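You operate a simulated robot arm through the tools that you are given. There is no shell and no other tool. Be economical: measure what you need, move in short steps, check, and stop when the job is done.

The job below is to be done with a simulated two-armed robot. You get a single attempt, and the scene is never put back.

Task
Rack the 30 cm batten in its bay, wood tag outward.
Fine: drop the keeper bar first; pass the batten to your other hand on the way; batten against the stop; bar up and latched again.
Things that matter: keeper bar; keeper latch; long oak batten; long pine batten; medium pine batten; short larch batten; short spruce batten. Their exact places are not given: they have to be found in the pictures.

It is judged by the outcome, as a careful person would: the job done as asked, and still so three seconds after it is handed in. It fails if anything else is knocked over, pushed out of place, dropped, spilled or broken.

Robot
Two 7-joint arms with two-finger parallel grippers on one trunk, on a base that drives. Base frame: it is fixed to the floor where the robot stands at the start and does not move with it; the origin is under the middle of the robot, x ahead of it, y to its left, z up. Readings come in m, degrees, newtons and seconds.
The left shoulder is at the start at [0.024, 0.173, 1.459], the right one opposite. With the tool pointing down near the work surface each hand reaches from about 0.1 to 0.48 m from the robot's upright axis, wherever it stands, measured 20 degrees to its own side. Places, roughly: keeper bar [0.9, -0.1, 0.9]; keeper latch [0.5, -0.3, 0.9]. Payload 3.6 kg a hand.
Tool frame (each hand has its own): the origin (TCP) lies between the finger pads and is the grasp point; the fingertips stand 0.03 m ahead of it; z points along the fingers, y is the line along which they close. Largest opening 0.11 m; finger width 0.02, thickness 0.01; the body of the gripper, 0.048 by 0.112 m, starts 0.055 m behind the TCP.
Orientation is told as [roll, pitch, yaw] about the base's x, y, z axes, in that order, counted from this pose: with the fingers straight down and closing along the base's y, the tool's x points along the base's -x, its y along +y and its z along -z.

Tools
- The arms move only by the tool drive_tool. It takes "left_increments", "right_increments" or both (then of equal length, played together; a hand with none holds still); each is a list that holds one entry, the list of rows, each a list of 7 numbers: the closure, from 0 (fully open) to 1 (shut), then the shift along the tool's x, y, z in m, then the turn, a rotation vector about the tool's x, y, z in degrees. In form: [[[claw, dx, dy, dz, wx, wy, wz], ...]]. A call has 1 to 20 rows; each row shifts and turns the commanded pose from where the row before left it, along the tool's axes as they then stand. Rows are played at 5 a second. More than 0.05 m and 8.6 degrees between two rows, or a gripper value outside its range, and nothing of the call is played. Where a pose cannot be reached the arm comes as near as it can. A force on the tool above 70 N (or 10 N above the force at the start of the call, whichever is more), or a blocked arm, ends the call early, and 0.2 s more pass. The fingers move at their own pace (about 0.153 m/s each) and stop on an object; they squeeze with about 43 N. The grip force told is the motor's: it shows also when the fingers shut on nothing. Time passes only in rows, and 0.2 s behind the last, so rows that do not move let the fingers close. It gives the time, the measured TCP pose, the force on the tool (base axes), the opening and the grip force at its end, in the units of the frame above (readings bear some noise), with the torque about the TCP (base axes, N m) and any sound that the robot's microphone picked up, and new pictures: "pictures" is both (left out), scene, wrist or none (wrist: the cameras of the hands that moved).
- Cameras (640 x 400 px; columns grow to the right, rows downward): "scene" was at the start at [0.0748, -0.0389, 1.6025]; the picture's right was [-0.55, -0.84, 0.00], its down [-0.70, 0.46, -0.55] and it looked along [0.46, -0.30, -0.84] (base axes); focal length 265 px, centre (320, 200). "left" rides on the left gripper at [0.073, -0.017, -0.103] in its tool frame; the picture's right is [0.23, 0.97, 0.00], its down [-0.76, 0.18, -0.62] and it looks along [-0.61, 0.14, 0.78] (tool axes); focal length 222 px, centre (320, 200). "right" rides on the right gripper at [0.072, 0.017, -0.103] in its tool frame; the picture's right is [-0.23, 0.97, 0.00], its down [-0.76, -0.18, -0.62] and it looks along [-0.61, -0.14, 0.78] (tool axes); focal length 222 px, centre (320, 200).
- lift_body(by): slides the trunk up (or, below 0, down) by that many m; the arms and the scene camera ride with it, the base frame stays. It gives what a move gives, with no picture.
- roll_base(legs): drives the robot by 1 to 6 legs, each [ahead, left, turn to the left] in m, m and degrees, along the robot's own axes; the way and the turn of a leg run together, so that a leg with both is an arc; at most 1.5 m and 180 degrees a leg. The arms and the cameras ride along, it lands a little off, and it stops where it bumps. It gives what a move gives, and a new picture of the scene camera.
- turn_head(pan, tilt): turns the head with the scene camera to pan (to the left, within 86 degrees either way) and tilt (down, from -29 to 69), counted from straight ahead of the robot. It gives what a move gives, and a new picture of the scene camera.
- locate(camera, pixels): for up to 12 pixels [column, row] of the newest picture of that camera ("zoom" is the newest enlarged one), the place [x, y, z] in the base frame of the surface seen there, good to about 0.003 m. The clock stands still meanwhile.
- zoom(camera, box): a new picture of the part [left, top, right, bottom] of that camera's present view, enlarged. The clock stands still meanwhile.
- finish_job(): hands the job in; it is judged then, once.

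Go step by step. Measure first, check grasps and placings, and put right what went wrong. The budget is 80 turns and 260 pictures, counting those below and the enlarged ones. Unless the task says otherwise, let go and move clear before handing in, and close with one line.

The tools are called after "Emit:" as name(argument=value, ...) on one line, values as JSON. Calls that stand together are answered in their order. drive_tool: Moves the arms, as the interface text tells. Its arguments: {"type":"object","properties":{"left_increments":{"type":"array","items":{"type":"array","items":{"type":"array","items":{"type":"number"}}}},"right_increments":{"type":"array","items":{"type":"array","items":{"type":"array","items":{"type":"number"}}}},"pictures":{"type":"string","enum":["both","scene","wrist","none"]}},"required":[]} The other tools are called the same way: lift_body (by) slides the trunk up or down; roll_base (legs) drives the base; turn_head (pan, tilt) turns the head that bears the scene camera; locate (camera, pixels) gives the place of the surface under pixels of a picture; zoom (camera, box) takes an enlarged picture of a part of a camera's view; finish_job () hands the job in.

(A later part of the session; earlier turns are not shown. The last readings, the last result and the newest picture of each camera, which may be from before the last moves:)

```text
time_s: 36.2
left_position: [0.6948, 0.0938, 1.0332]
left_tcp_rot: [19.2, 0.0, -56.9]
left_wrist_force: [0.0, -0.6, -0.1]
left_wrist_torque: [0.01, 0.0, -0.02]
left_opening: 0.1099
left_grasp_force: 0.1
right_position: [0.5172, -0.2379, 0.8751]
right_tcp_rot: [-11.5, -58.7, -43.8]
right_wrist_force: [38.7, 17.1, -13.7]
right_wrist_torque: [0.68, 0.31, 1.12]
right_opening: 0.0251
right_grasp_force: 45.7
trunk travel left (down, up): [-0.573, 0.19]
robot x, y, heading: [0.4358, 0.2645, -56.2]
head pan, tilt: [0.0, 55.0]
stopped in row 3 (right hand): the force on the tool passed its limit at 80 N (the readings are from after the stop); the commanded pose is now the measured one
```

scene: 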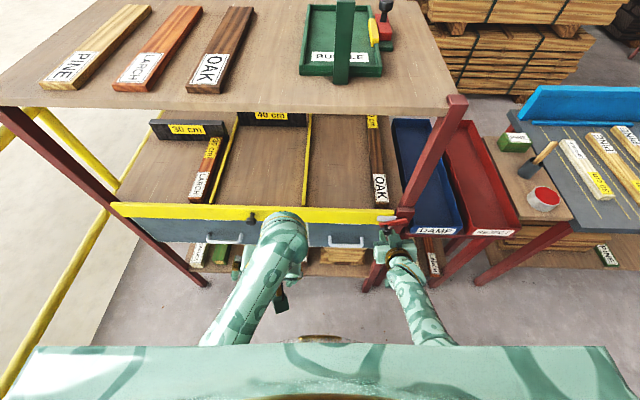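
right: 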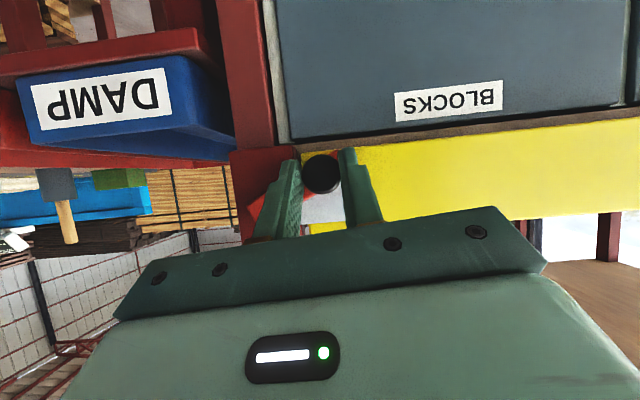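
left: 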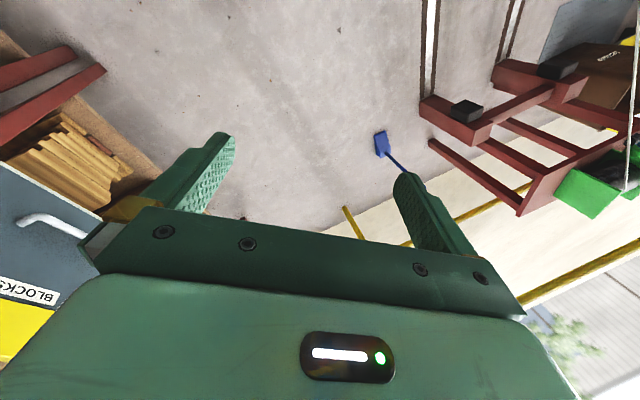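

Readings are muddled by the stored strain, so I open the fingers a little to relax and look at the lever.

Emit:
drive_tool(right_increments=[[[0.6, 0, 0, 0, 0, 0, 0], [0.6, 0, 0, 0, 0, 0, 0], [0.6, 0, 0, 0, 0, 0, 0]]])

Emit:
zoom(camera="right", box=[160, 0, 480, 200])

Emit:
zoom(camera="scene", box=[340, 190, 440, 250])

```text
time_s: 37.0
left_position: [0.6914, 0.0925, 1.033]
left_tcp_rot: [19.2, 0.0, -57.2]
left_wrist_force: [-0.3, 0.0, -0.1]
left_wrist_torque: [0.02, -0.02, 0.01]
left_opening: 0.11
left_grasp_force: 0.1
right_position: [0.5105, -0.2394, 0.874]
right_tcp_rot: [-11.3, -58.7, -44.8]
right_wrist_force: [0.4, 0.8, 0.3]
right_wrist_torque: [-0.01, -0.02, 0.05]
right_opening: 0.0437
right_grasp_force: 0.0
trunk travel left (down, up): [-0.573, 0.19]
robot x, y, heading: [0.4334, 0.2621, -56.8]
head pan, tilt: [0.0, 55.0]
```

scene: 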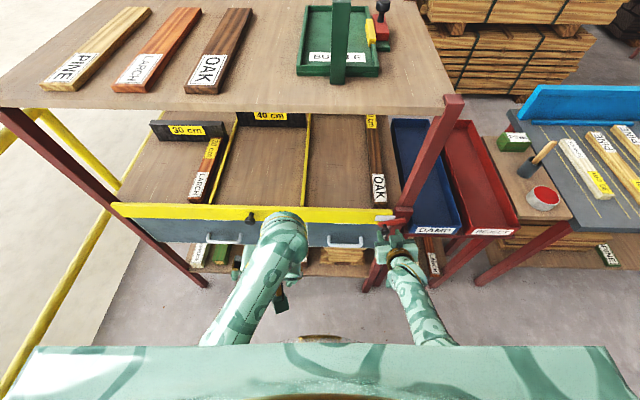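
right: 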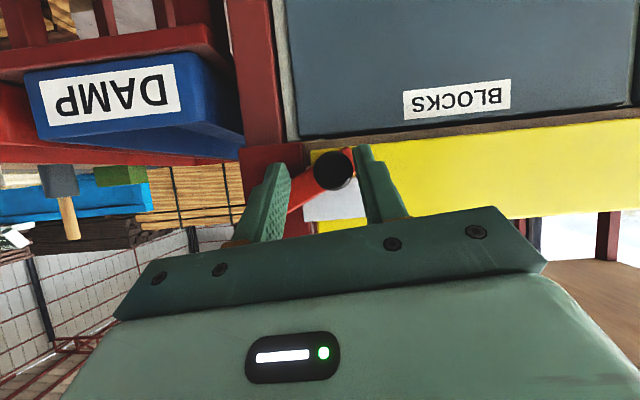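

```text
2.00 times, centred on (320, 100) of right
```

zoom: 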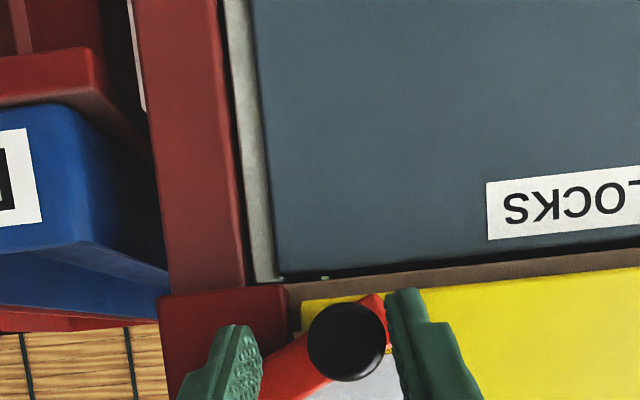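

```text
6.40 times, centred on (390, 220) of scene
```

zoom: 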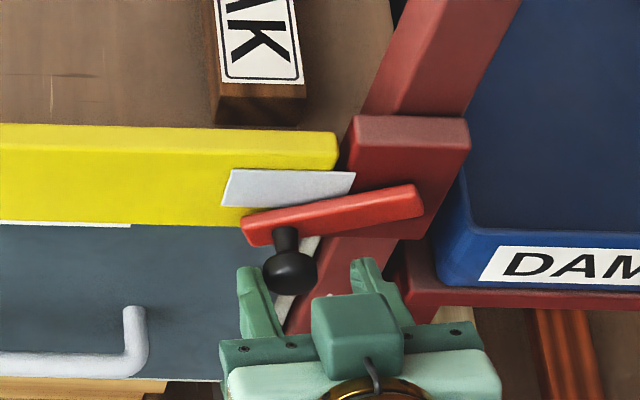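

The lever stays at ~29° below level and the relaxed hand sprang right, so the lever radius is bigger (~0.057). I recentre, regrip and follow the wider arc.

Emit:
drive_tool(right_increments=[[[0.6, 0, 0.006, 0, 0, 0, 6], [0.6, 0, 0, 0, 0, 0, 0], [1, 0, 0, 0, 0, 0, 0], [1, 0, 0, 0, 0, 0, 0], [1, 0.0039, -0.0031, 0.0023, 0, 0, 0], [1, 0.0039, -0.0031, 0.0023, 0, 0, 0], [1, 0.0036, -0.0043, 0.0021, 0, 0, 0], [1, 0.0036, -0.0043, 0.0021, 0, 0, 0], [1, 0, 0, 0, 0, 0, 0]]])

Emit:
zoom(camera="scene", box=[340, 190, 440, 250])

```text
time_s: 39.0
left_position: [0.6946, 0.0948, 1.0331]
left_tcp_rot: [19.0, 0.1, -57.1]
left_wrist_force: [-0.2, 0.2, 0.6]
left_wrist_torque: [0.02, -0.01, 0.01]
left_opening: 0.1097
left_grasp_force: 0.0
right_position: [0.5075, -0.2385, 0.8554]
right_tcp_rot: [-1.1, -59.0, -56.1]
right_wrist_force: [22.5, 27.4, -19.6]
right_wrist_torque: [0.58, 0.75, 0.85]
right_opening: 0.0245
right_grasp_force: 44.8
trunk travel left (down, up): [-0.573, 0.19]
robot x, y, heading: [0.4334, 0.2616, -56.7]
head pan, tilt: [0.0, 55.0]
```

scene: 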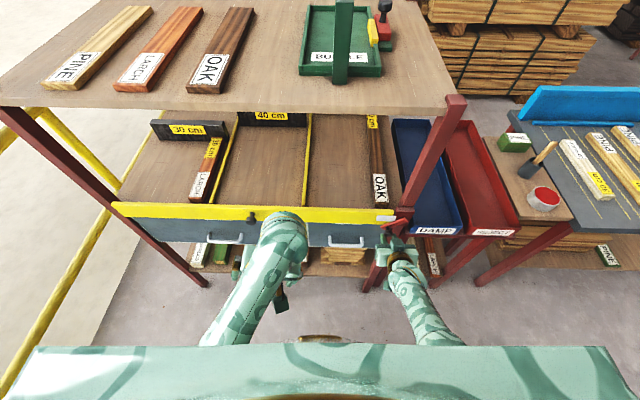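
right: 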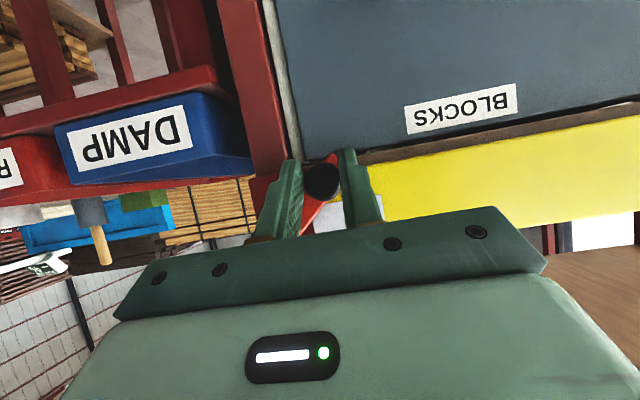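

```text
6.40 times, centred on (390, 220) of scene
```

zoom: 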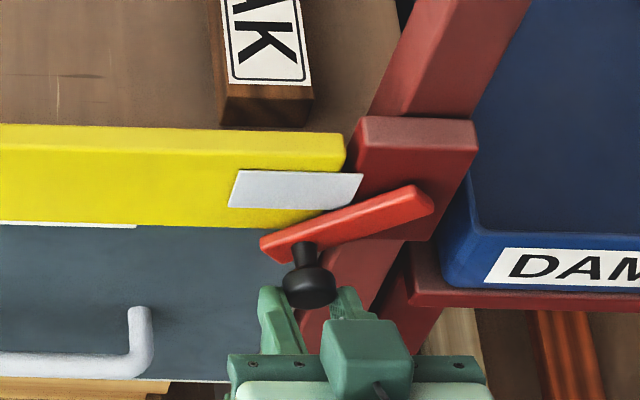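

Lever at about 50° now. I continue the arc to hang it down.

Emit:
drive_tool(right_increments=[[[1, 0.003, -0.0035, 0.0018, 0, 0, 0], [1, 0.003, -0.005, 0.0018, 0, 0, 0], [1, 0.002, -0.0055, 0.0012, 0, 0, 0], [1, 0.002, -0.006, 0.0012, 0, 0, 0], [1, 0.001, -0.006, 0.0006, 0, 0, 0], [1, 0.001, -0.006, 0.0006, 0, 0, 0], [1, 0, -0.005, 0, 0, 0, 0], [1, 0, 0, 0, 0, 0, 0]]])

Emit:
zoom(camera="scene", box=[340, 190, 440, 250])

```text
time_s: 40.8
left_position: [0.6927, 0.0915, 1.0333]
left_tcp_rot: [19.0, 0.2, -57.1]
left_wrist_force: [0.5, -0.1, 1.0]
left_wrist_torque: [0.0, 0.01, 0.02]
left_opening: 0.1101
left_grasp_force: 0.1
right_position: [0.4728, -0.2592, 0.8365]
right_tcp_rot: [-1.1, -58.3, -56.4]
right_wrist_force: [13.3, 19.2, -40.8]
right_wrist_torque: [1.17, 0.66, 0.45]
right_opening: 0.0238
right_grasp_force: 45.1
trunk travel left (down, up): [-0.573, 0.19]
robot x, y, heading: [0.4337, 0.2618, -56.6]
head pan, tilt: [0.0, 55.0]
```

scene: 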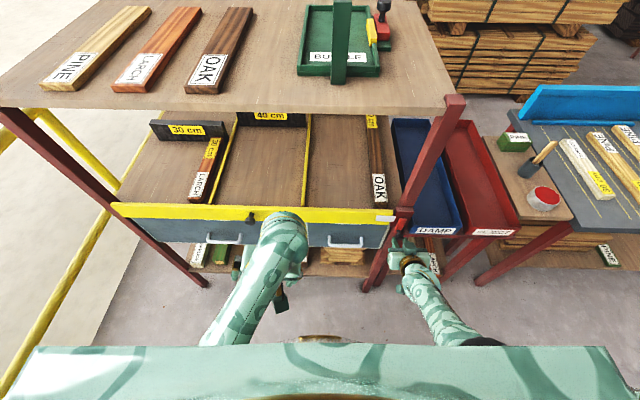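
right: 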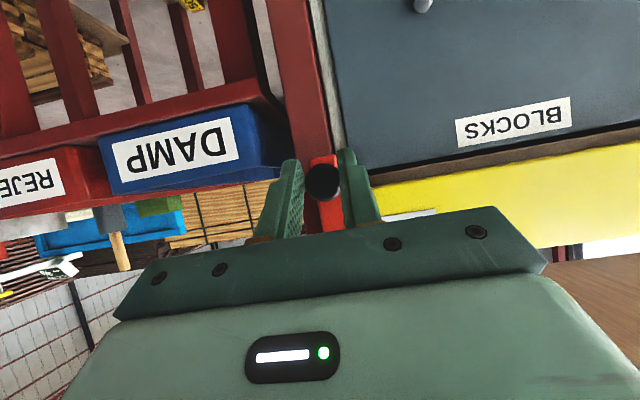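

```text
6.40 times, centred on (390, 220) of scene
```

zoom: 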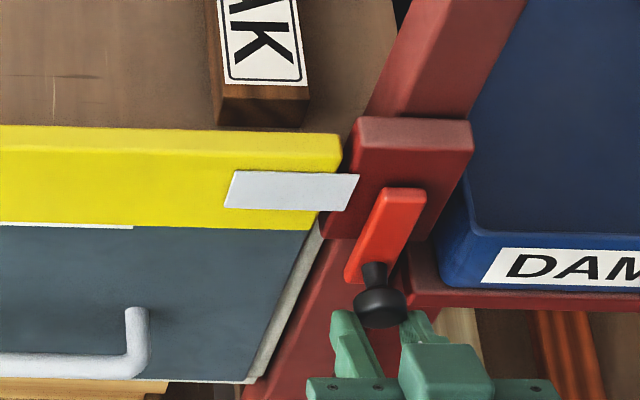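

The lever now hangs vertical, clear of the bar. I release it, back the right hand off, and bring the left hand, tilted likewise, to 6 cm short of the bar knob.

Emit:
drive_tool(right_increments=[[[0.5, 0, 0, 0, 0, 0, 0], [0.5, 0, 0, 0, 0, 0, 0], [0.5, 0, 0, -0.025, 0, 0, 0], [0.5, 0, 0, -0.025, 0, 0, 0], [0.5, 0, 0, -0.025, 0, 0, 0], [0.5, 0, 0, -0.025, 0, 0, 0], [0.5, 0, 0, -0.025, 0, 0, 0], [0.5, 0, 0, 0, 0, 0, 0], [0.5, 0, 0, 0, 0, 0, 0], [0.5, 0, 0, 0, 0, 0, 0], [0.5, 0, 0, 0, 0, 0, 0], [0.5, 0, 0, 0, 0, 0, 0], [0.5, 0, 0, 0, 0, 0, 0], [0.5, 0, 0, 0, 0, 0, 0], [0.5, 0, 0, 0, 0, 0, 0], [0.5, 0, 0, 0, 0, 0, 0]]], left_increments=[[[0.4, 0, 0, 0, 6.4, 0, 0], [0.4, 0, 0, 0, 6.4, 0, 0], [0.4, 0, 0, 0, 6.2, 0, 0], [0.4, 0, 0, 0, 0, -8.5, 0], [0.4, 0, 0, 0, 0, -8.5, 0], [0.4, 0, 0, 0, 0, -8.5, 0], [0.4, 0, 0, 0, 0, -8.5, 0], [0.4, 0, 0, 0, 0, -8.5, 0], [0.4, 0, 0, 0, 0, -8.5, 0], [0.4, 0, 0, 0, 0, -8.5, 0], [0.4, 0.0014, 0.019, 0.034, 0, 0, 0], [0.4, 0.0014, 0.019, 0.034, 0, 0, 0], [0.4, 0.0014, 0.019, 0.034, 0, 0, 0], [0.4, 0.0014, 0.019, 0.034, 0, 0, 0], [0.4, 0.0014, 0.019, 0.034, 0, 0, 0], [0.4, 0, 0, 0, 0, 0, 0]]])

Emit:
zoom(camera="scene", box=[190, 180, 430, 300])

```text
time_s: 44.2
left_position: [0.8506, 0.0233, 0.9412]
left_tcp_rot: [0.0, -59.4, -57.2]
left_wrist_force: [-0.2, 0.0, 0.8]
left_wrist_torque: [0.0, -0.02, 0.01]
left_opening: 0.066
left_grasp_force: 0.1
right_position: [0.4149, -0.1711, 0.906]
right_tcp_rot: [-0.9, -59.4, -56.4]
right_wrist_force: [0.5, 0.0, -0.1]
right_wrist_torque: [0.0, -0.03, -0.01]
right_opening: 0.0552
right_grasp_force: 0.0
trunk travel left (down, up): [-0.573, 0.19]
robot x, y, heading: [0.4338, 0.2632, -56.9]
head pan, tilt: [0.0, 55.0]
```

scene: 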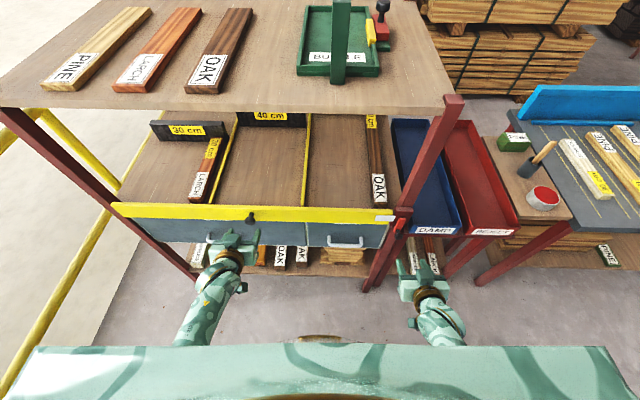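
right: 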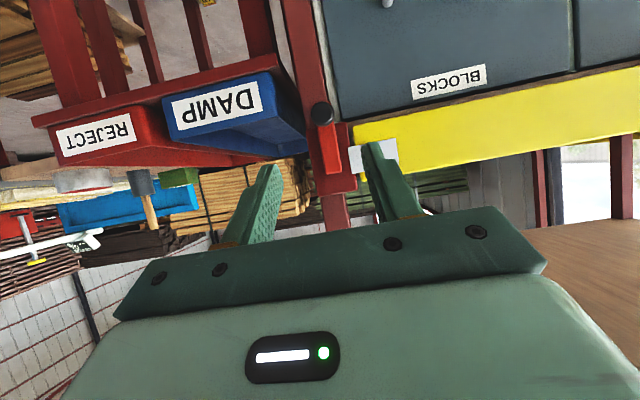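
left: 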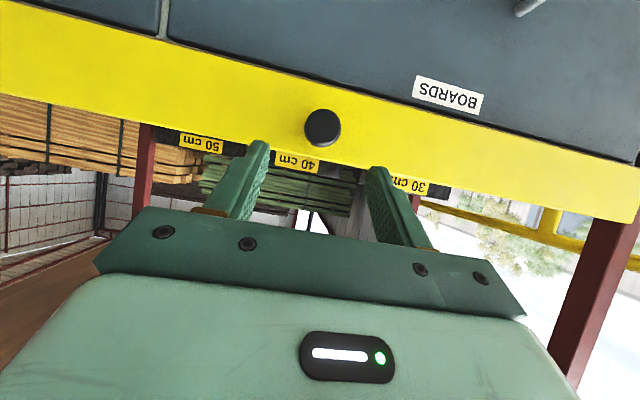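

```text
2.67 times, centred on (310, 240) of scene
```

zoom: 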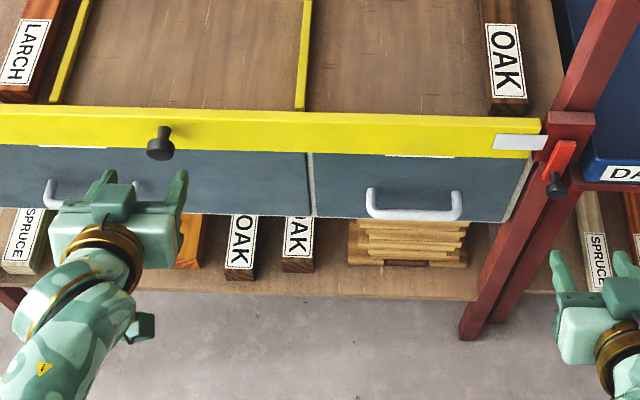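

The lever hangs clear. I locate the bar knob in the left wrist picture at (322,127), plus bar edges and the pivot.

Emit:
locate(camera="left", pixels=[[322, 127], [322, 118], [322, 137], [420, 125], [420, 108], [400, 170], [560, 148], [560, 190], [200, 45], [200, 110]])

Emit:
locate(camera="right", pixels=[[322, 113], [325, 160], [328, 130]])

```text
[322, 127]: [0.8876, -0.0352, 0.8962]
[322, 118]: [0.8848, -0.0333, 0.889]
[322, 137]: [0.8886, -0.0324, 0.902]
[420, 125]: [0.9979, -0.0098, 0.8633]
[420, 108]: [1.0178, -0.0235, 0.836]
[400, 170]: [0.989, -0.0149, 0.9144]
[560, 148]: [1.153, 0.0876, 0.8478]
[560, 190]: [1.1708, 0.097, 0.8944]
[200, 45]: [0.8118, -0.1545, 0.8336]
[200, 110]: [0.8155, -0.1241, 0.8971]
```

```text
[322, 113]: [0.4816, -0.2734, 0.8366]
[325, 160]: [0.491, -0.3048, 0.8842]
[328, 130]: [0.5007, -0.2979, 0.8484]
```

Knob centre is ≈ u 0.733, d 0.508, z 0.896. I grip it, then pull out/down gently to learn how the bar moves.

Emit:
drive_tool(left_increments=[[[0.4, 0, 0, 0.023, 0, 0, 0], [0.4, 0, 0, 0.023, 0, 0, 0], [0.4, 0, 0, 0.022, 0, 0, 0], [0.4, 0, 0, 0, 0, 0, 0], [1, 0, 0, 0, 0, 0, 0], [1, 0, 0, 0, 0, 0, 0], [1, 0.0035, 0, -0.004, 0, 0, 0], [1, 0.0035, 0, -0.004, 0, 0, 0], [1, 0, 0, 0, 0, 0, 0]]])

Emit:
zoom(camera="scene", box=[190, 180, 430, 300])

```text
time_s: 46.2
left_position: [0.8787, -0.019, 0.9061]
left_tcp_rot: [0.0, -59.5, -57.1]
left_wrist_force: [18.2, -19.9, 3.1]
left_wrist_torque: [-1.18, -0.81, 0.11]
left_opening: 0.0317
left_grasp_force: 45.0
right_position: [0.4157, -0.174, 0.9048]
right_tcp_rot: [-1.1, -59.3, -56.4]
right_wrist_force: [1.0, 0.1, -0.5]
right_wrist_torque: [-0.01, 0.02, -0.01]
right_opening: 0.055
right_grasp_force: 0.2
trunk travel left (down, up): [-0.573, 0.19]
robot x, y, heading: [0.4355, 0.2613, -56.5]
head pan, tilt: [0.0, 55.0]
```

scene: 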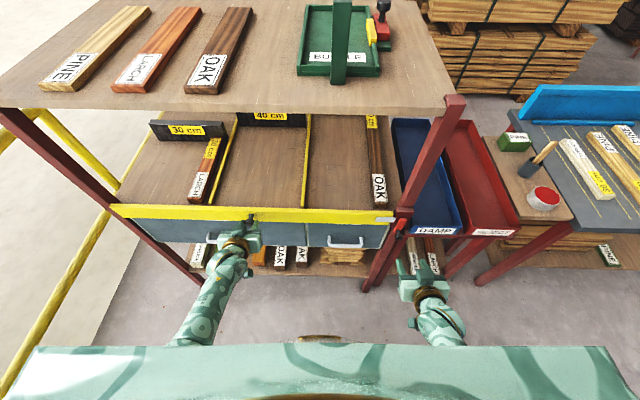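
left: 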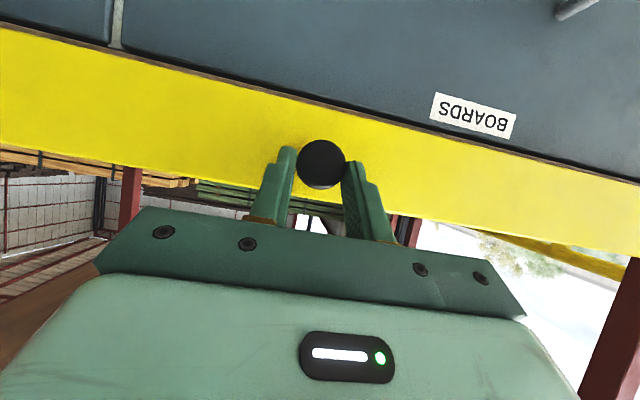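

```text
2.67 times, centred on (310, 240) of scene
```

zoom: 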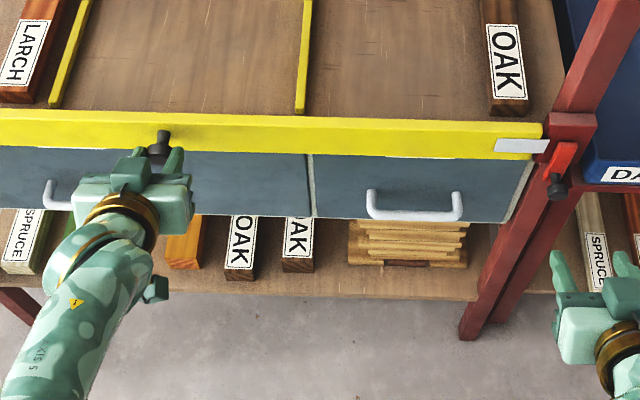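

Pulling out meets 27 N and the bar hardly moves. I undo the pull and test pushing straight down.

Emit:
drive_tool(left_increments=[[[1, -0.0035, 0, 0.006, 0, 0, 0], [1, 0.0043, 0, 0.0025, 0, 0, 0], [1, 0.0043, 0, 0.0025, 0, 0, 0], [1, 0, 0, 0, 0, 0, 0]]], pictures="wrist")

Emit:
zoom(camera="scene", box=[190, 180, 430, 300])

```text
time_s: 47.2
left_position: [0.8785, -0.018, 0.8972]
left_tcp_rot: [0.2, -59.6, -57.3]
left_wrist_force: [-1.6, 18.9, 33.7]
left_wrist_torque: [-1.0, -0.76, 0.26]
left_opening: 0.0315
left_grasp_force: 45.1
right_position: [0.4143, -0.1672, 0.9071]
right_tcp_rot: [-1.0, -59.6, -56.5]
right_wrist_force: [0.3, 0.0, -0.3]
right_wrist_torque: [-0.01, 0.0, 0.01]
right_opening: 0.0549
right_grasp_force: 0.0
trunk travel left (down, up): [-0.573, 0.19]
robot x, y, heading: [0.4344, 0.2608, -56.2]
head pan, tilt: [0.0, 55.0]
```

left: 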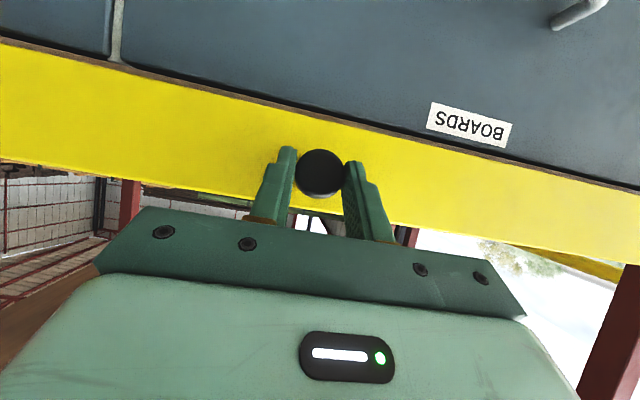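

```text
2.67 times, centred on (310, 240) of scene
```

zoom: 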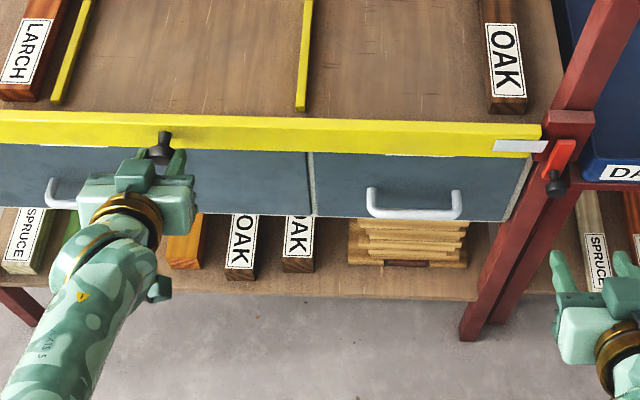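

The hand did actually move ~8 mm out and 9 mm down in total, which fits a stiff bottom hinge. I continue on an out-and-down arc.

Emit:
drive_tool(left_increments=[[[1, 0.0035, 0, -0.004, 0, 0, 0], [1, 0.005, 0, -0.003, 0, 0, 0], [1, 0.0055, 0, -0.002, 0, 0, 0], [1, 0, 0, 0, 0, 0, 0]]], pictures="wrist")

Emit:
zoom(camera="scene", box=[190, 180, 430, 300])

```text
time_s: 48.2
left_position: [0.8741, -0.0101, 0.8876]
left_tcp_rot: [0.0, -59.7, -57.1]
left_wrist_force: [26.4, -6.7, 13.2]
left_wrist_torque: [-1.21, -0.94, 0.44]
left_opening: 0.0312
left_grasp_force: 45.0
right_position: [0.4177, -0.1714, 0.9065]
right_tcp_rot: [-1.2, -59.2, -56.4]
right_wrist_force: [-0.2, 0.5, -1.2]
right_wrist_torque: [-0.03, -0.04, -0.02]
right_opening: 0.0548
right_grasp_force: 0.1
trunk travel left (down, up): [-0.573, 0.19]
robot x, y, heading: [0.4353, 0.2625, -56.8]
head pan, tilt: [0.0, 55.0]
```

left: 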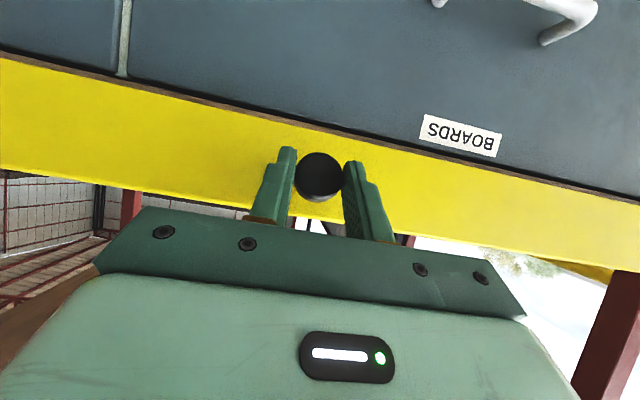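

```text
2.67 times, centred on (310, 240) of scene
```

zoom: 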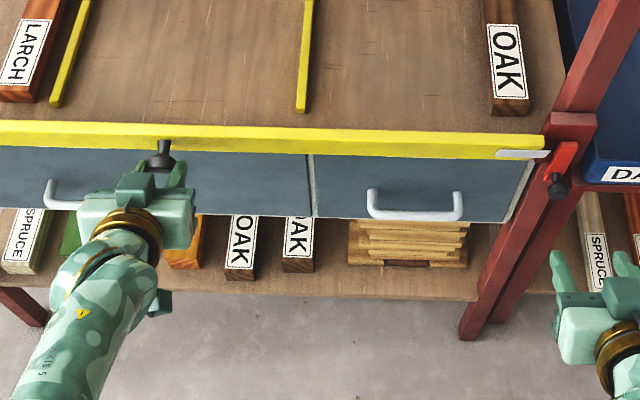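

The bar is folding outward on its bottom hinge (~27° now). I continue the arc.

Emit:
drive_tool(left_increments=[[[1, 0.0073, 0, 0.0022, 0, 0, 0], [1, 0.0073, 0, 0.0023, 0, 0, 0], [1, 0.0068, 0, 0.0045, 0, 0, 0], [1, 0.0067, 0, 0.0046, 0, 0, 0], [1, 0, 0, 0, 0, 0, 0]]], pictures="wrist")

Emit:
zoom(camera="scene", box=[190, 180, 430, 300])

```text
time_s: 49.4
left_position: [0.8686, -0.0072, 0.8542]
left_tcp_rot: [0.0, -59.4, -57.3]
left_wrist_force: [-1.2, 0.4, -0.1]
left_wrist_torque: [-0.04, 0.03, -0.02]
left_opening: 0.0003
left_grasp_force: 37.8
right_position: [0.4155, -0.1704, 0.9056]
right_tcp_rot: [-1.1, -59.3, -56.5]
right_wrist_force: [0.1, -0.1, -0.4]
right_wrist_torque: [0.01, 0.01, -0.02]
right_opening: 0.0552
right_grasp_force: 0.2
trunk travel left (down, up): [-0.573, 0.19]
robot x, y, heading: [0.4343, 0.264, -56.6]
head pan, tilt: [0.0, 55.0]
```

left: 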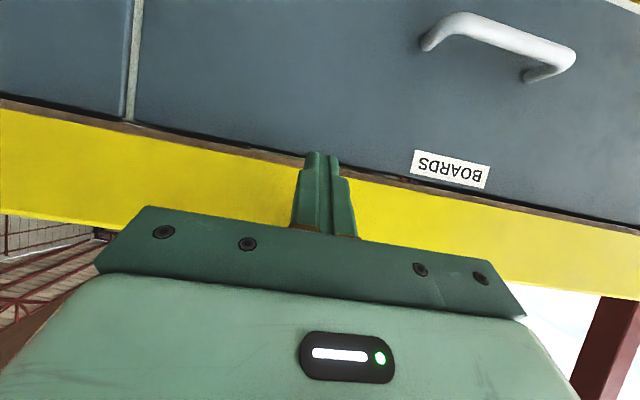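

```text
2.67 times, centred on (310, 240) of scene
```

zoom: 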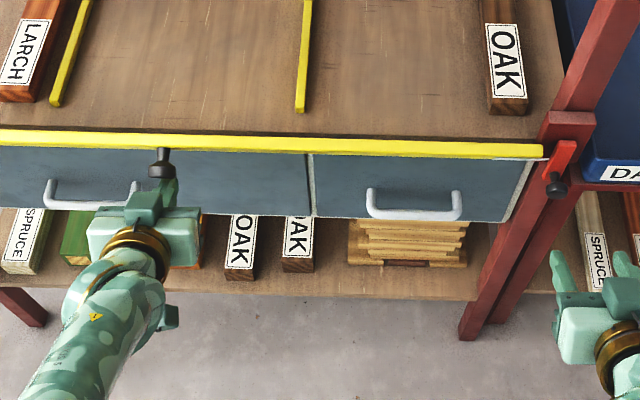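

The fingers slipped off the knob; the bar has moved partway. I measure where it is now.

Emit:
zoom(camera="scene", box=[230, 195, 310, 245])

Emit:
locate(camera="zoom", pixels=[[160, 120], [160, 133], [160, 140], [160, 150], [165, 175], [165, 155], [500, 140], [500, 155]])

Emit:
locate(camera="left", pixels=[[200, 150], [200, 175], [200, 200], [450, 205], [450, 230], [450, 250]])

```text
8.00 times, centred on (270, 220) of scene
```

zoom: 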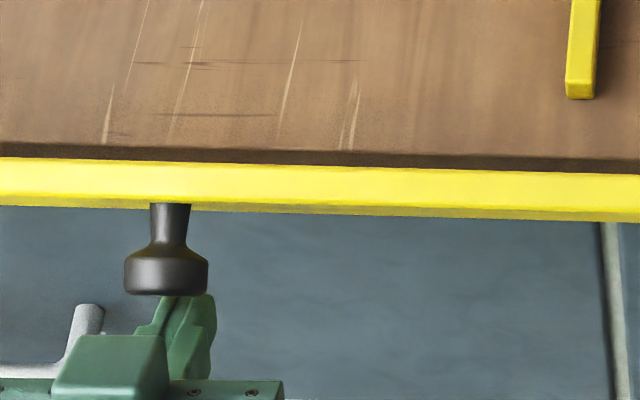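

```text
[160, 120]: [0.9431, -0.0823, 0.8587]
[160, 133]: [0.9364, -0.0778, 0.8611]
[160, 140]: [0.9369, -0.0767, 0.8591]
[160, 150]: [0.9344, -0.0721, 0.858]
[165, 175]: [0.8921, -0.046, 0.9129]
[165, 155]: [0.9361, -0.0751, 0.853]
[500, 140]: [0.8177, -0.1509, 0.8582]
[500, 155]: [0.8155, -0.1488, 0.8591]
```

```text
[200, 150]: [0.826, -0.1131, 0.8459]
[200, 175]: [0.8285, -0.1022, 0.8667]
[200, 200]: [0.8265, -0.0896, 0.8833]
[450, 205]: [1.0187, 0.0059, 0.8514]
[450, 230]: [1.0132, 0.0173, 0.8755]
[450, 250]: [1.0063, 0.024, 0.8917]
```

The bar leans out 28° and stays there by friction, confirming a bottom hinge (z≈0.845, d≈0.535). I lift the closed left fingers over it and press the bar/knob down from above.

Emit:
drive_tool(left_increments=[[[1, 0, 0, -0.025, 0, 0, 0], [1, 0, 0, -0.025, 0, 0, 0], [1, -0.035, 0, -0.02, 0, 0, 0], [1, -0.035, 0, -0.02, 0, 0, 0], [1, -0.0125, 0, 0.0215, 0, 0, 0], [1, -0.0125, 0, 0.0215, 0, 0, 0], [1, 0.01725, 0, 0.0101, 0, 0, 0], [1, 0.01725, 0, 0.0101, 0, 0, 0], [1, 0.0086, 0, 0.005, 0, 0, 0], [1, 0, 0, 0, 0, 0, 0]]])

Emit:
zoom(camera="scene", box=[190, 180, 430, 300])

```text
time_s: 51.6
left_position: [0.8716, -0.01, 0.9184]
left_tcp_rot: [0.0, -60.2, -57.1]
left_wrist_force: [-11.2, 30.3, 44.6]
left_wrist_torque: [-0.74, -0.3, 0.09]
left_opening: 0.0
left_grasp_force: 37.8
right_position: [0.4124, -0.1664, 0.909]
right_tcp_rot: [-1.0, -59.9, -56.5]
right_wrist_force: [-0.2, -0.6, -0.6]
right_wrist_torque: [0.01, 0.02, 0.01]
right_opening: 0.0549
right_grasp_force: 0.1
trunk travel left (down, up): [-0.573, 0.19]
robot x, y, heading: [0.4364, 0.2628, -56.7]
head pan, tilt: [0.0, 55.0]
```

scene: 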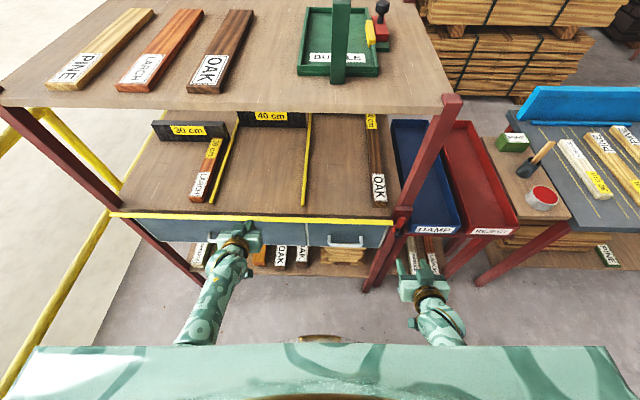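
left: 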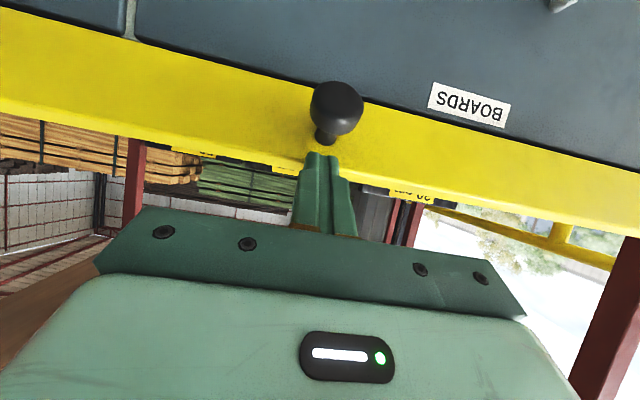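

```text
2.67 times, centred on (310, 240) of scene
```

zoom: 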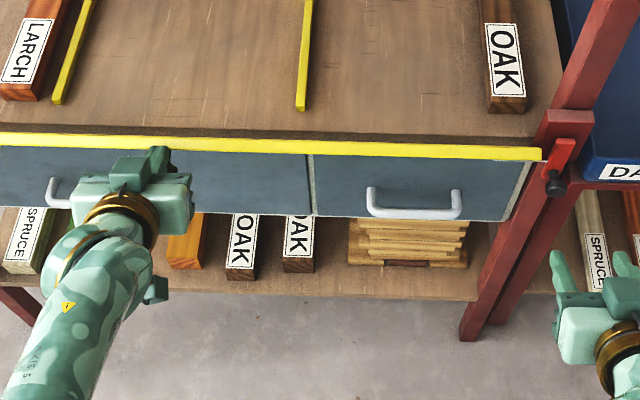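

The bar tilts further under the press. I pull back slightly and keep pressing down.

Emit:
drive_tool(left_increments=[[[1, 0.0076, 0, -0.013, 0, 0, 0], [1, 0.0129, 0, 0.0076, 0, 0, 0], [1, 0.0129, 0, 0.0076, 0, 0, 0], [1, 0.0129, 0, 0.0076, 0, 0, 0], [1, 0, 0, 0, 0, 0, 0]]], pictures="wrist")

Emit:
zoom(camera="scene", box=[190, 180, 430, 300])

```text
time_s: 52.6
left_position: [0.8535, 0.0157, 0.8538]
left_tcp_rot: [0.1, -56.9, -57.3]
left_wrist_force: [-16.1, 20.2, -7.9]
left_wrist_torque: [0.23, 0.48, -0.12]
left_opening: 0.0
left_grasp_force: 37.1
right_position: [0.4154, -0.1707, 0.9063]
right_tcp_rot: [-1.0, -59.4, -56.3]
right_wrist_force: [0.8, 0.0, 0.6]
right_wrist_torque: [0.03, 0.02, 0.02]
right_opening: 0.0549
right_grasp_force: 0.0
trunk travel left (down, up): [-0.573, 0.19]
robot x, y, heading: [0.4313, 0.2645, -56.4]
head pan, tilt: [0.0, 55.0]
stopped in row 5 (left hand): the force on the tool passed its limit at 71 N (the readings are from after the stop); the commanded pose is now the measured one
```

left: 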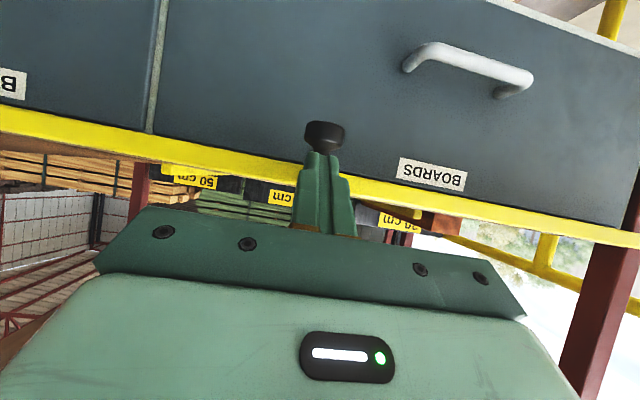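

```text
2.67 times, centred on (310, 240) of scene
```

zoom: 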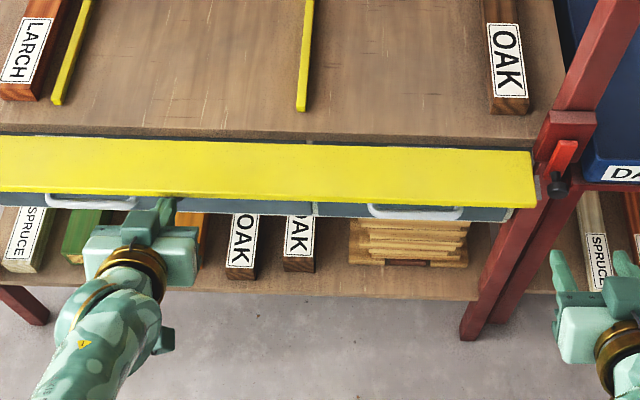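

The bar is folded down flat, about 90° (zoom (0–540,140–205)). I retract the left hand, tilt it to 45° and turn it a quarter turn for the later hand-over, and bring the right hand vertical.

Emit:
drive_tool(left_increments=[[[1, 0, 0, -0.025, 0, 0, 0], [1, 0, 0, -0.025, 0, 0, 0], [0.5, 0, 0, -0.025, 0, 7, 0], [0, 0, 0, -0.025, 0, 6, 0], [0, -0.0207, 0, -0.0216, 0, 0, 0], [0, -0.0207, 0, -0.0216, 0, 0, 0], [0, -0.0207, 0, -0.0216, 0, 0, 0], [0, -0.0207, 0, -0.0216, 0, 0, 0], [0, 0, 0, 0, 5.9, 0, 6.1], [0, 0, 0, 0, 5.9, 0, 6.1], [0, 0, 0, 0, 5.9, 0, 6.1], [0, 0, 0, 0, 5.9, 0, 6.1], [0, 0, 0, 0, 5.9, 0, 6.1], [0, 0, 0, 0, 5.9, 0, 6.1], [0, 0, 0, 0, 5.9, 0, 6.1], [0, 0, 0, 0, 5.9, 0, 6.1], [0, 0, 0, 0, 5.9, 0, 6.1], [0, 0, 0, 0, 5.9, 0, 6.1], [0, 0, 0, 0, 3.5, 0, 3.6]]], right_increments=[[[0, 0, 0, 0, 0, 8.5, 0], [0, 0, 0, 0, 0, 8.5, 0], [0, 0, 0, 0, 0, 8.5, 0], [0, 0, 0, 0, 0, 8.5, 0], [0, 0, 0, 0, 0, 8.5, 0], [0, 0, 0, 0, 0, 8.5, 0], [0, 0, 0, 0, 0, 8.3, 0], [0, 0, 0, -0.03, 0, 0, 0], [0, 0, 0, -0.03, 0, 0, 0], [0, 0, 0, -0.03, 0, 0, 0], [0, 0, 0, 0, 0, 0, 0], [0, 0, 0, 0, 0, 0, 0], [0, 0, 0, 0, 0, 0, 0], [0, 0, 0, 0, 0, 0, 0], [0, 0, 0, 0, 0, 0, 0], [0, 0, 0, 0, 0, 0, 0], [0, 0, 0, 0, 0, 0, 0], [0, 0, 0, 0, 0, 0, 0], [0, 0, 0, 0, 0, 0, 0]]], pictures="scene")

Emit:
locate(camera="scene", pixels=[[200, 240], [200, 232], [300, 240], [130, 225], [567, 145], [605, 190], [585, 168], [565, 180], [590, 215]])

```text
time_s: 54.8
left_position: [0.8127, 0.0794, 1.0347]
left_tcp_rot: [0.5, -44.9, -73.7]
left_wrist_force: [0.0, 0.1, -0.1]
left_wrist_torque: [0.0, 0.01, 0.02]
left_opening: 0.1099
left_grasp_force: 0.0
right_position: [0.3397, -0.2175, 1.0022]
right_tcp_rot: [-11.2, -0.1, -58.1]
right_wrist_force: [-0.7, 0.7, -0.4]
right_wrist_torque: [0.01, -0.02, 0.01]
right_opening: 0.1099
right_grasp_force: 0.0
trunk travel left (down, up): [-0.573, 0.19]
robot x, y, heading: [0.4336, 0.2638, -56.3]
head pan, tilt: [0.0, 55.0]
stopped in row 11 (right hand): the arm was blocked; the commanded pose is now the measured one
```

scene: 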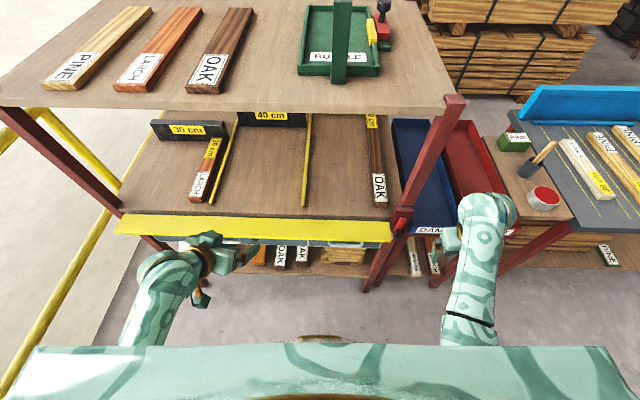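

```text
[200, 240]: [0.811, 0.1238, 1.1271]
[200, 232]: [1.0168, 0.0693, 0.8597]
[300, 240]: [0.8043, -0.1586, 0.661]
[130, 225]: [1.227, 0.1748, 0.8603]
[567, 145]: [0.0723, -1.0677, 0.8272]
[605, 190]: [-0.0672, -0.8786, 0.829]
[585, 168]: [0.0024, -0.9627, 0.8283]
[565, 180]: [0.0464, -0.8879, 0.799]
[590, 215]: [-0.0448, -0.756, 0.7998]
```

The right hand stopped short (joint limit) with an 11° lean; the left turned only 16°. I continue the left's quarter turn alone and straighten the right.

Emit:
drive_tool(left_increments=[[[0, 0, 0, 0, 5.9, 0, 6.1], [0, 0, 0, 0, 5.9, 0, 6.1], [0, 0, 0, 0, 5.9, 0, 6.1], [0, 0, 0, 0, 5.9, 0, 6.1], [0, 0, 0, 0, 5.9, 0, 6.1], [0, 0, 0, 0, 5.9, 0, 6.1], [0, 0, 0, 0, 5.9, 0, 6.1], [0, 0, 0, 0, 5.9, 0, 6.1], [0, 0, 0, 0, 3.5, 0, 3.6], [0, 0, 0, 0, 0, 0, 0]]], pictures="none")

Emit:
drive_tool(right_increments=[[[0, 0, 0, -0.02, -5.5, 0, 0], [0, 0, 0, -0.02, -5.5, 0, 0], [0, 0, 0, 0, 0, 0, 0]]], pictures="scene")

```text
time_s: 57.0
left_position: [0.812, 0.0799, 1.0358]
left_tcp_rot: [1.2, -44.1, -147.2]
left_wrist_force: [0.4, 0.2, -0.4]
left_wrist_torque: [0.0, -0.01, 0.02]
left_opening: 0.11
left_grasp_force: 0.1
right_position: [0.3388, -0.2168, 1.0]
right_tcp_rot: [-11.1, 0.0, -58.3]
right_wrist_force: [-0.4, 0.1, -0.7]
right_wrist_torque: [-0.03, 0.0, 0.0]
right_opening: 0.1102
right_grasp_force: 0.0
trunk travel left (down, up): [-0.573, 0.19]
robot x, y, heading: [0.434, 0.2635, -56.3]
head pan, tilt: [0.0, 55.0]
```

```text
time_s: 58.0
left_position: [0.811, 0.0794, 1.035]
left_tcp_rot: [1.1, -44.0, -147.0]
left_wrist_force: [0.3, 0.6, -1.2]
left_wrist_torque: [0.02, -0.02, -0.02]
left_opening: 0.11
left_grasp_force: 0.0
right_position: [0.2968, -0.2395, 1.0524]
right_tcp_rot: [-6.2, -0.3, -59.8]
right_wrist_force: [-0.2, 0.5, -1.0]
right_wrist_torque: [-0.01, -0.01, -0.01]
right_opening: 0.1099
right_grasp_force: 0.1
trunk travel left (down, up): [-0.573, 0.19]
robot x, y, heading: [0.4367, 0.2605, -56.3]
head pan, tilt: [0.0, 55.0]
stopped in row 3 (right hand): the arm was blocked; the commanded pose is now the measured one
```

scene: 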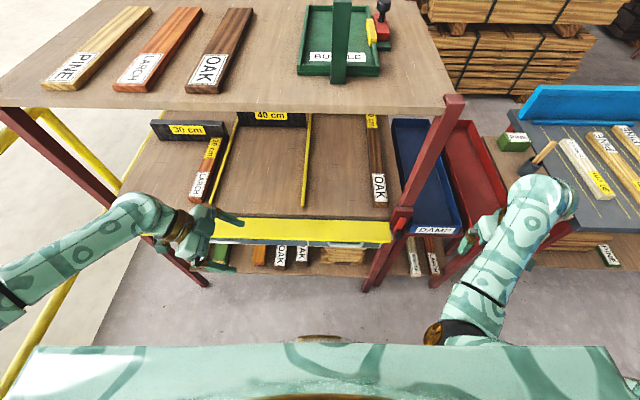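

Left is in hand-over orientation; the right arm is near a joint limit but usable. I drive right along the rack to the bench.

Emit:
roll_base(legs=[[-0.04, 0, 0], [0, -0.9, -1.7]])

Emit:
zoom(camera="scene", box=[160, 60, 480, 260])

```text
time_s: 63.3
left_position: [0.0105, -0.3857, 1.0338]
left_tcp_rot: [1.0, -44.0, -150.2]
left_wrist_force: [0.7, 0.4, 0.0]
left_wrist_torque: [-0.03, -0.02, 0.0]
left_opening: 0.1099
left_grasp_force: 0.1
right_position: [-0.5203, -0.6765, 1.0523]
right_tcp_rot: [-6.0, -0.2, -62.8]
right_wrist_force: [0.1, -0.3, 0.2]
right_wrist_torque: [0.01, -0.02, 0.01]
right_opening: 0.1101
right_grasp_force: 0.1
trunk travel left (down, up): [-0.573, 0.19]
robot x, y, heading: [-0.359, -0.1818, -59.6]
head pan, tilt: [0.0, 55.0]
```

scene: 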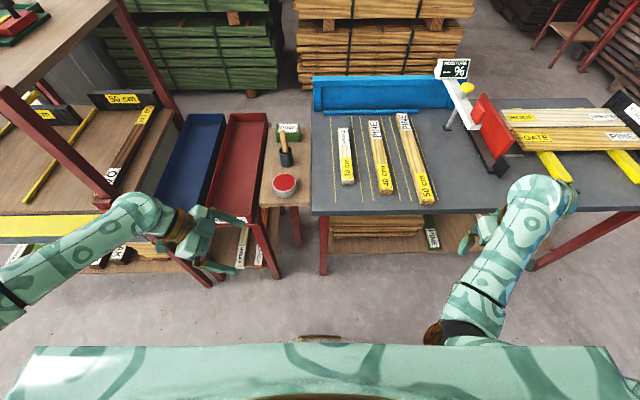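

```text
2.00 times, centred on (320, 160) of scene
```

zoom: 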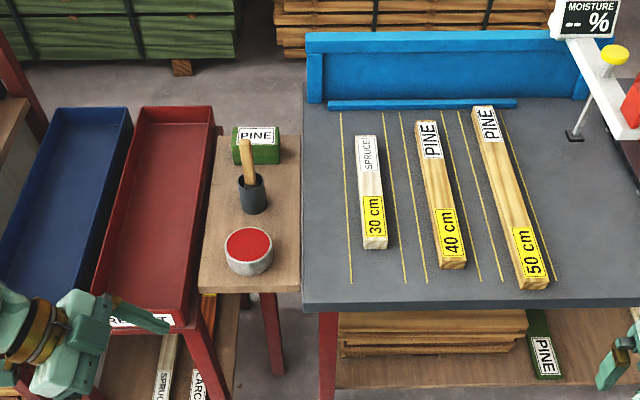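

I locate the spruce and the bench edge from here.

Emit:
locate(camera="scene", pixels=[[344, 130], [348, 182], [342, 129], [346, 155], [341, 180], [353, 180], [400, 214], [330, 214], [376, 125], [385, 190], [300, 200]])

```text
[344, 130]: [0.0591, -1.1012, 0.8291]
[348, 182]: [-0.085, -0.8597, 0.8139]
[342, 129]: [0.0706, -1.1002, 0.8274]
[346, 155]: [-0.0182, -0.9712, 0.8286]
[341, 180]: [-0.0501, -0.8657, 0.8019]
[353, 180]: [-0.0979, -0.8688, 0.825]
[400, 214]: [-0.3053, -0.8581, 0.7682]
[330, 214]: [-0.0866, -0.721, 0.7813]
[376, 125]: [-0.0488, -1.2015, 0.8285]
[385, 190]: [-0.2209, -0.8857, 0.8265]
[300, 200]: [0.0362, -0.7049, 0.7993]
```

Bench edge is at d=0.565, spruce near end d=0.683, centreline u=-0.533. I approach the bench.

Emit:
roll_base(legs=[[0.2, 0, 1.6], [0.1, 0, 0]])

Emit:
locate(camera="scene", pixels=[[320, 200], [330, 240]])

```text
time_s: 65.6
left_position: [0.1728, -0.6305, 1.0341]
left_tcp_rot: [1.2, -44.0, -148.6]
left_wrist_force: [-0.8, -1.1, -0.5]
left_wrist_torque: [-0.01, 0.02, 0.0]
left_opening: 0.1099
left_grasp_force: 0.0
right_position: [-0.3502, -0.9362, 1.0524]
right_tcp_rot: [-6.2, -0.3, -61.2]
right_wrist_force: [-0.4, 0.2, -0.1]
right_wrist_torque: [0.0, 0.01, -0.02]
right_opening: 0.1101
right_grasp_force: 0.0
trunk travel left (down, up): [-0.573, 0.19]
robot x, y, heading: [-0.1977, -0.4367, -58.0]
head pan, tilt: [0.0, 55.0]
```

scene: 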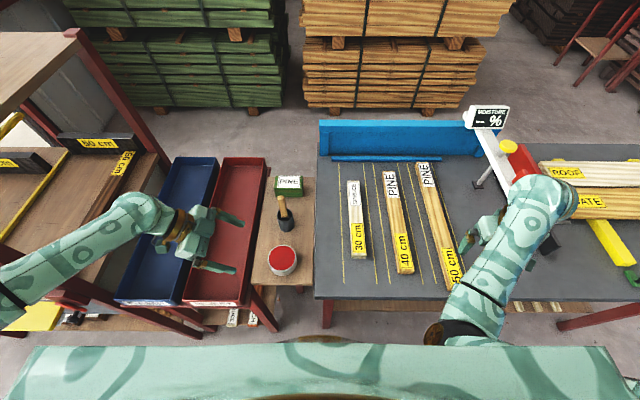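

```text
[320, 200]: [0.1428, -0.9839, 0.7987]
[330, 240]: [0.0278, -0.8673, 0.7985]
```

No bump; robot is at d=0.265. I bring the right hand left above the batten's near end and straighten it.

Emit:
drive_tool(right_increments=[[[0.3, -0.02, 0.044, 0, 0, 0, 0], [0.3, -0.02, 0.044, 0, 0, 0, 0], [0.3, -0.02, 0.044, 0, 0, 0, 0], [0.3, -0.02, 0.044, 0, 0, 0, -1], [0.3, -0.02, 0.044, 0, -3, 0, -1], [0.3, -0.02, 0.041, 0, -3.2, 0, -1], [0.3, 0, 0, 0, 0, 0, 0]]])

```text
time_s: 66.3
left_position: [0.1726, -0.6302, 1.035]
left_tcp_rot: [1.0, -44.1, -148.5]
left_wrist_force: [-0.3, 0.1, 0.6]
left_wrist_torque: [0.01, 0.0, -0.03]
left_opening: 0.1099
left_grasp_force: 0.1
right_position: [-0.3284, -0.973, 1.0578]
right_tcp_rot: [-15.8, -1.1, -64.4]
right_wrist_force: [0.2, 0.0, -0.2]
right_wrist_torque: [0.0, -0.03, 0.05]
right_opening: 0.077
right_grasp_force: 0.0
trunk travel left (down, up): [-0.573, 0.19]
robot x, y, heading: [-0.2018, -0.4352, -58.3]
head pan, tilt: [0.0, 55.0]
stopped in row 3 (right hand): the arm was blocked; the commanded pose is now the measured one
```

scene: 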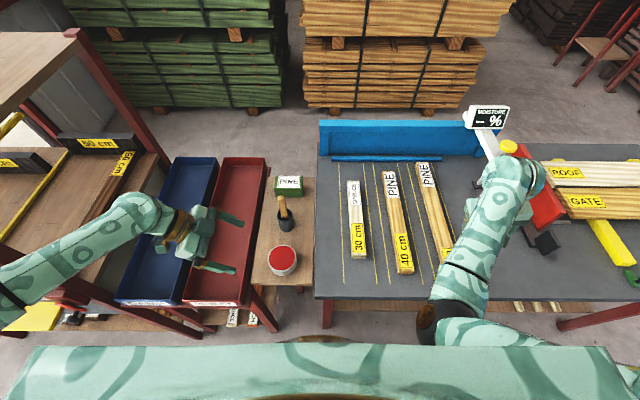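
right: 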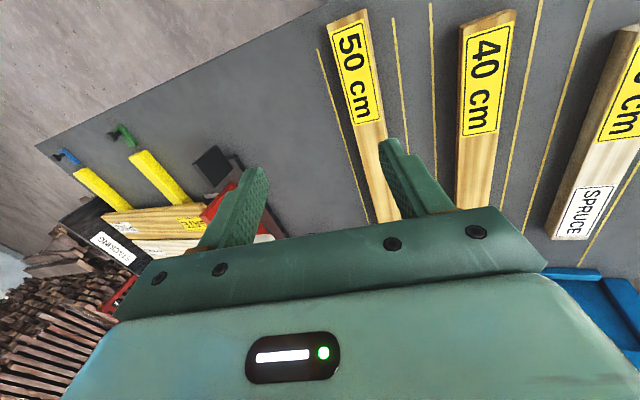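

The right wrist is at a limit in the upright pose. I tilt it forward to ~43° (which worked before) and then straighten its lean.

Emit:
drive_tool(right_increments=[[[0.3, 0, 0, 0, 0, -8.5, 0], [0.3, 0, 0, 0, 0, -8.5, 0], [0.3, 0, 0, 0, 0, -8.5, 0], [0.3, 0, 0, 0, 0, -8.5, 0], [0.3, 0, 0, 0, 0, -8.5, 0], [0.3, 0, 0, 0, 0, 0, 0]]], pictures="none")

Emit:
drive_tool(right_increments=[[[0.3, 0, 0.02, 0, -4, 0, 0], [0.3, 0, 0.03, 0, -4, 0, 0], [0.3, 0, 0.03, 0, -4, 0, 0], [0.3, 0, 0.03, 0, -4, 0, 0], [0.3, 0, 0, 0, 0, 0, 0]]], pictures="scene")

```text
time_s: 67.1
left_position: [0.1732, -0.6312, 1.0345]
left_tcp_rot: [1.1, -44.0, -148.7]
left_wrist_force: [0.8, 0.3, 0.4]
left_wrist_torque: [0.01, 0.0, -0.01]
left_opening: 0.1101
left_grasp_force: 0.1
right_position: [-0.3122, -1.041, 1.142]
right_tcp_rot: [-20.4, -35.1, -57.0]
right_wrist_force: [-1.1, -0.3, 0.3]
right_wrist_torque: [-0.01, 0.0, -0.04]
right_opening: 0.0767
right_grasp_force: 0.1
trunk travel left (down, up): [-0.573, 0.19]
robot x, y, heading: [-0.2012, -0.4388, -58.0]
head pan, tilt: [0.0, 55.0]
stopped in row 4 (right hand): the arm was blocked; the commanded pose is now the measured one
```

```text
time_s: 68.0
left_position: [0.1719, -0.63, 1.035]
left_tcp_rot: [1.1, -44.1, -148.7]
left_wrist_force: [-0.5, 0.1, -0.1]
left_wrist_torque: [0.0, -0.01, 0.0]
left_opening: 0.11
left_grasp_force: 0.1
right_position: [-0.291, -1.0384, 1.1444]
right_tcp_rot: [-17.3, -35.2, -53.7]
right_wrist_force: [0.0, 0.1, 0.2]
right_wrist_torque: [0.0, 0.04, -0.01]
right_opening: 0.0768
right_grasp_force: 0.1
trunk travel left (down, up): [-0.573, 0.19]
robot x, y, heading: [-0.2008, -0.4383, -57.8]
head pan, tilt: [0.0, 55.0]
stopped in row 4 (right hand): the arm was blocked; the commanded pose is now the measured one
```

scene: 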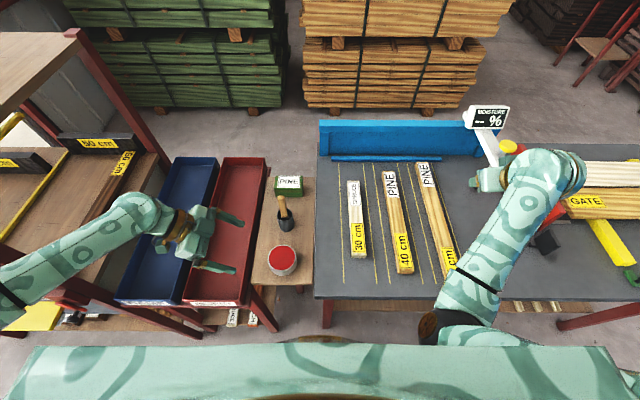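

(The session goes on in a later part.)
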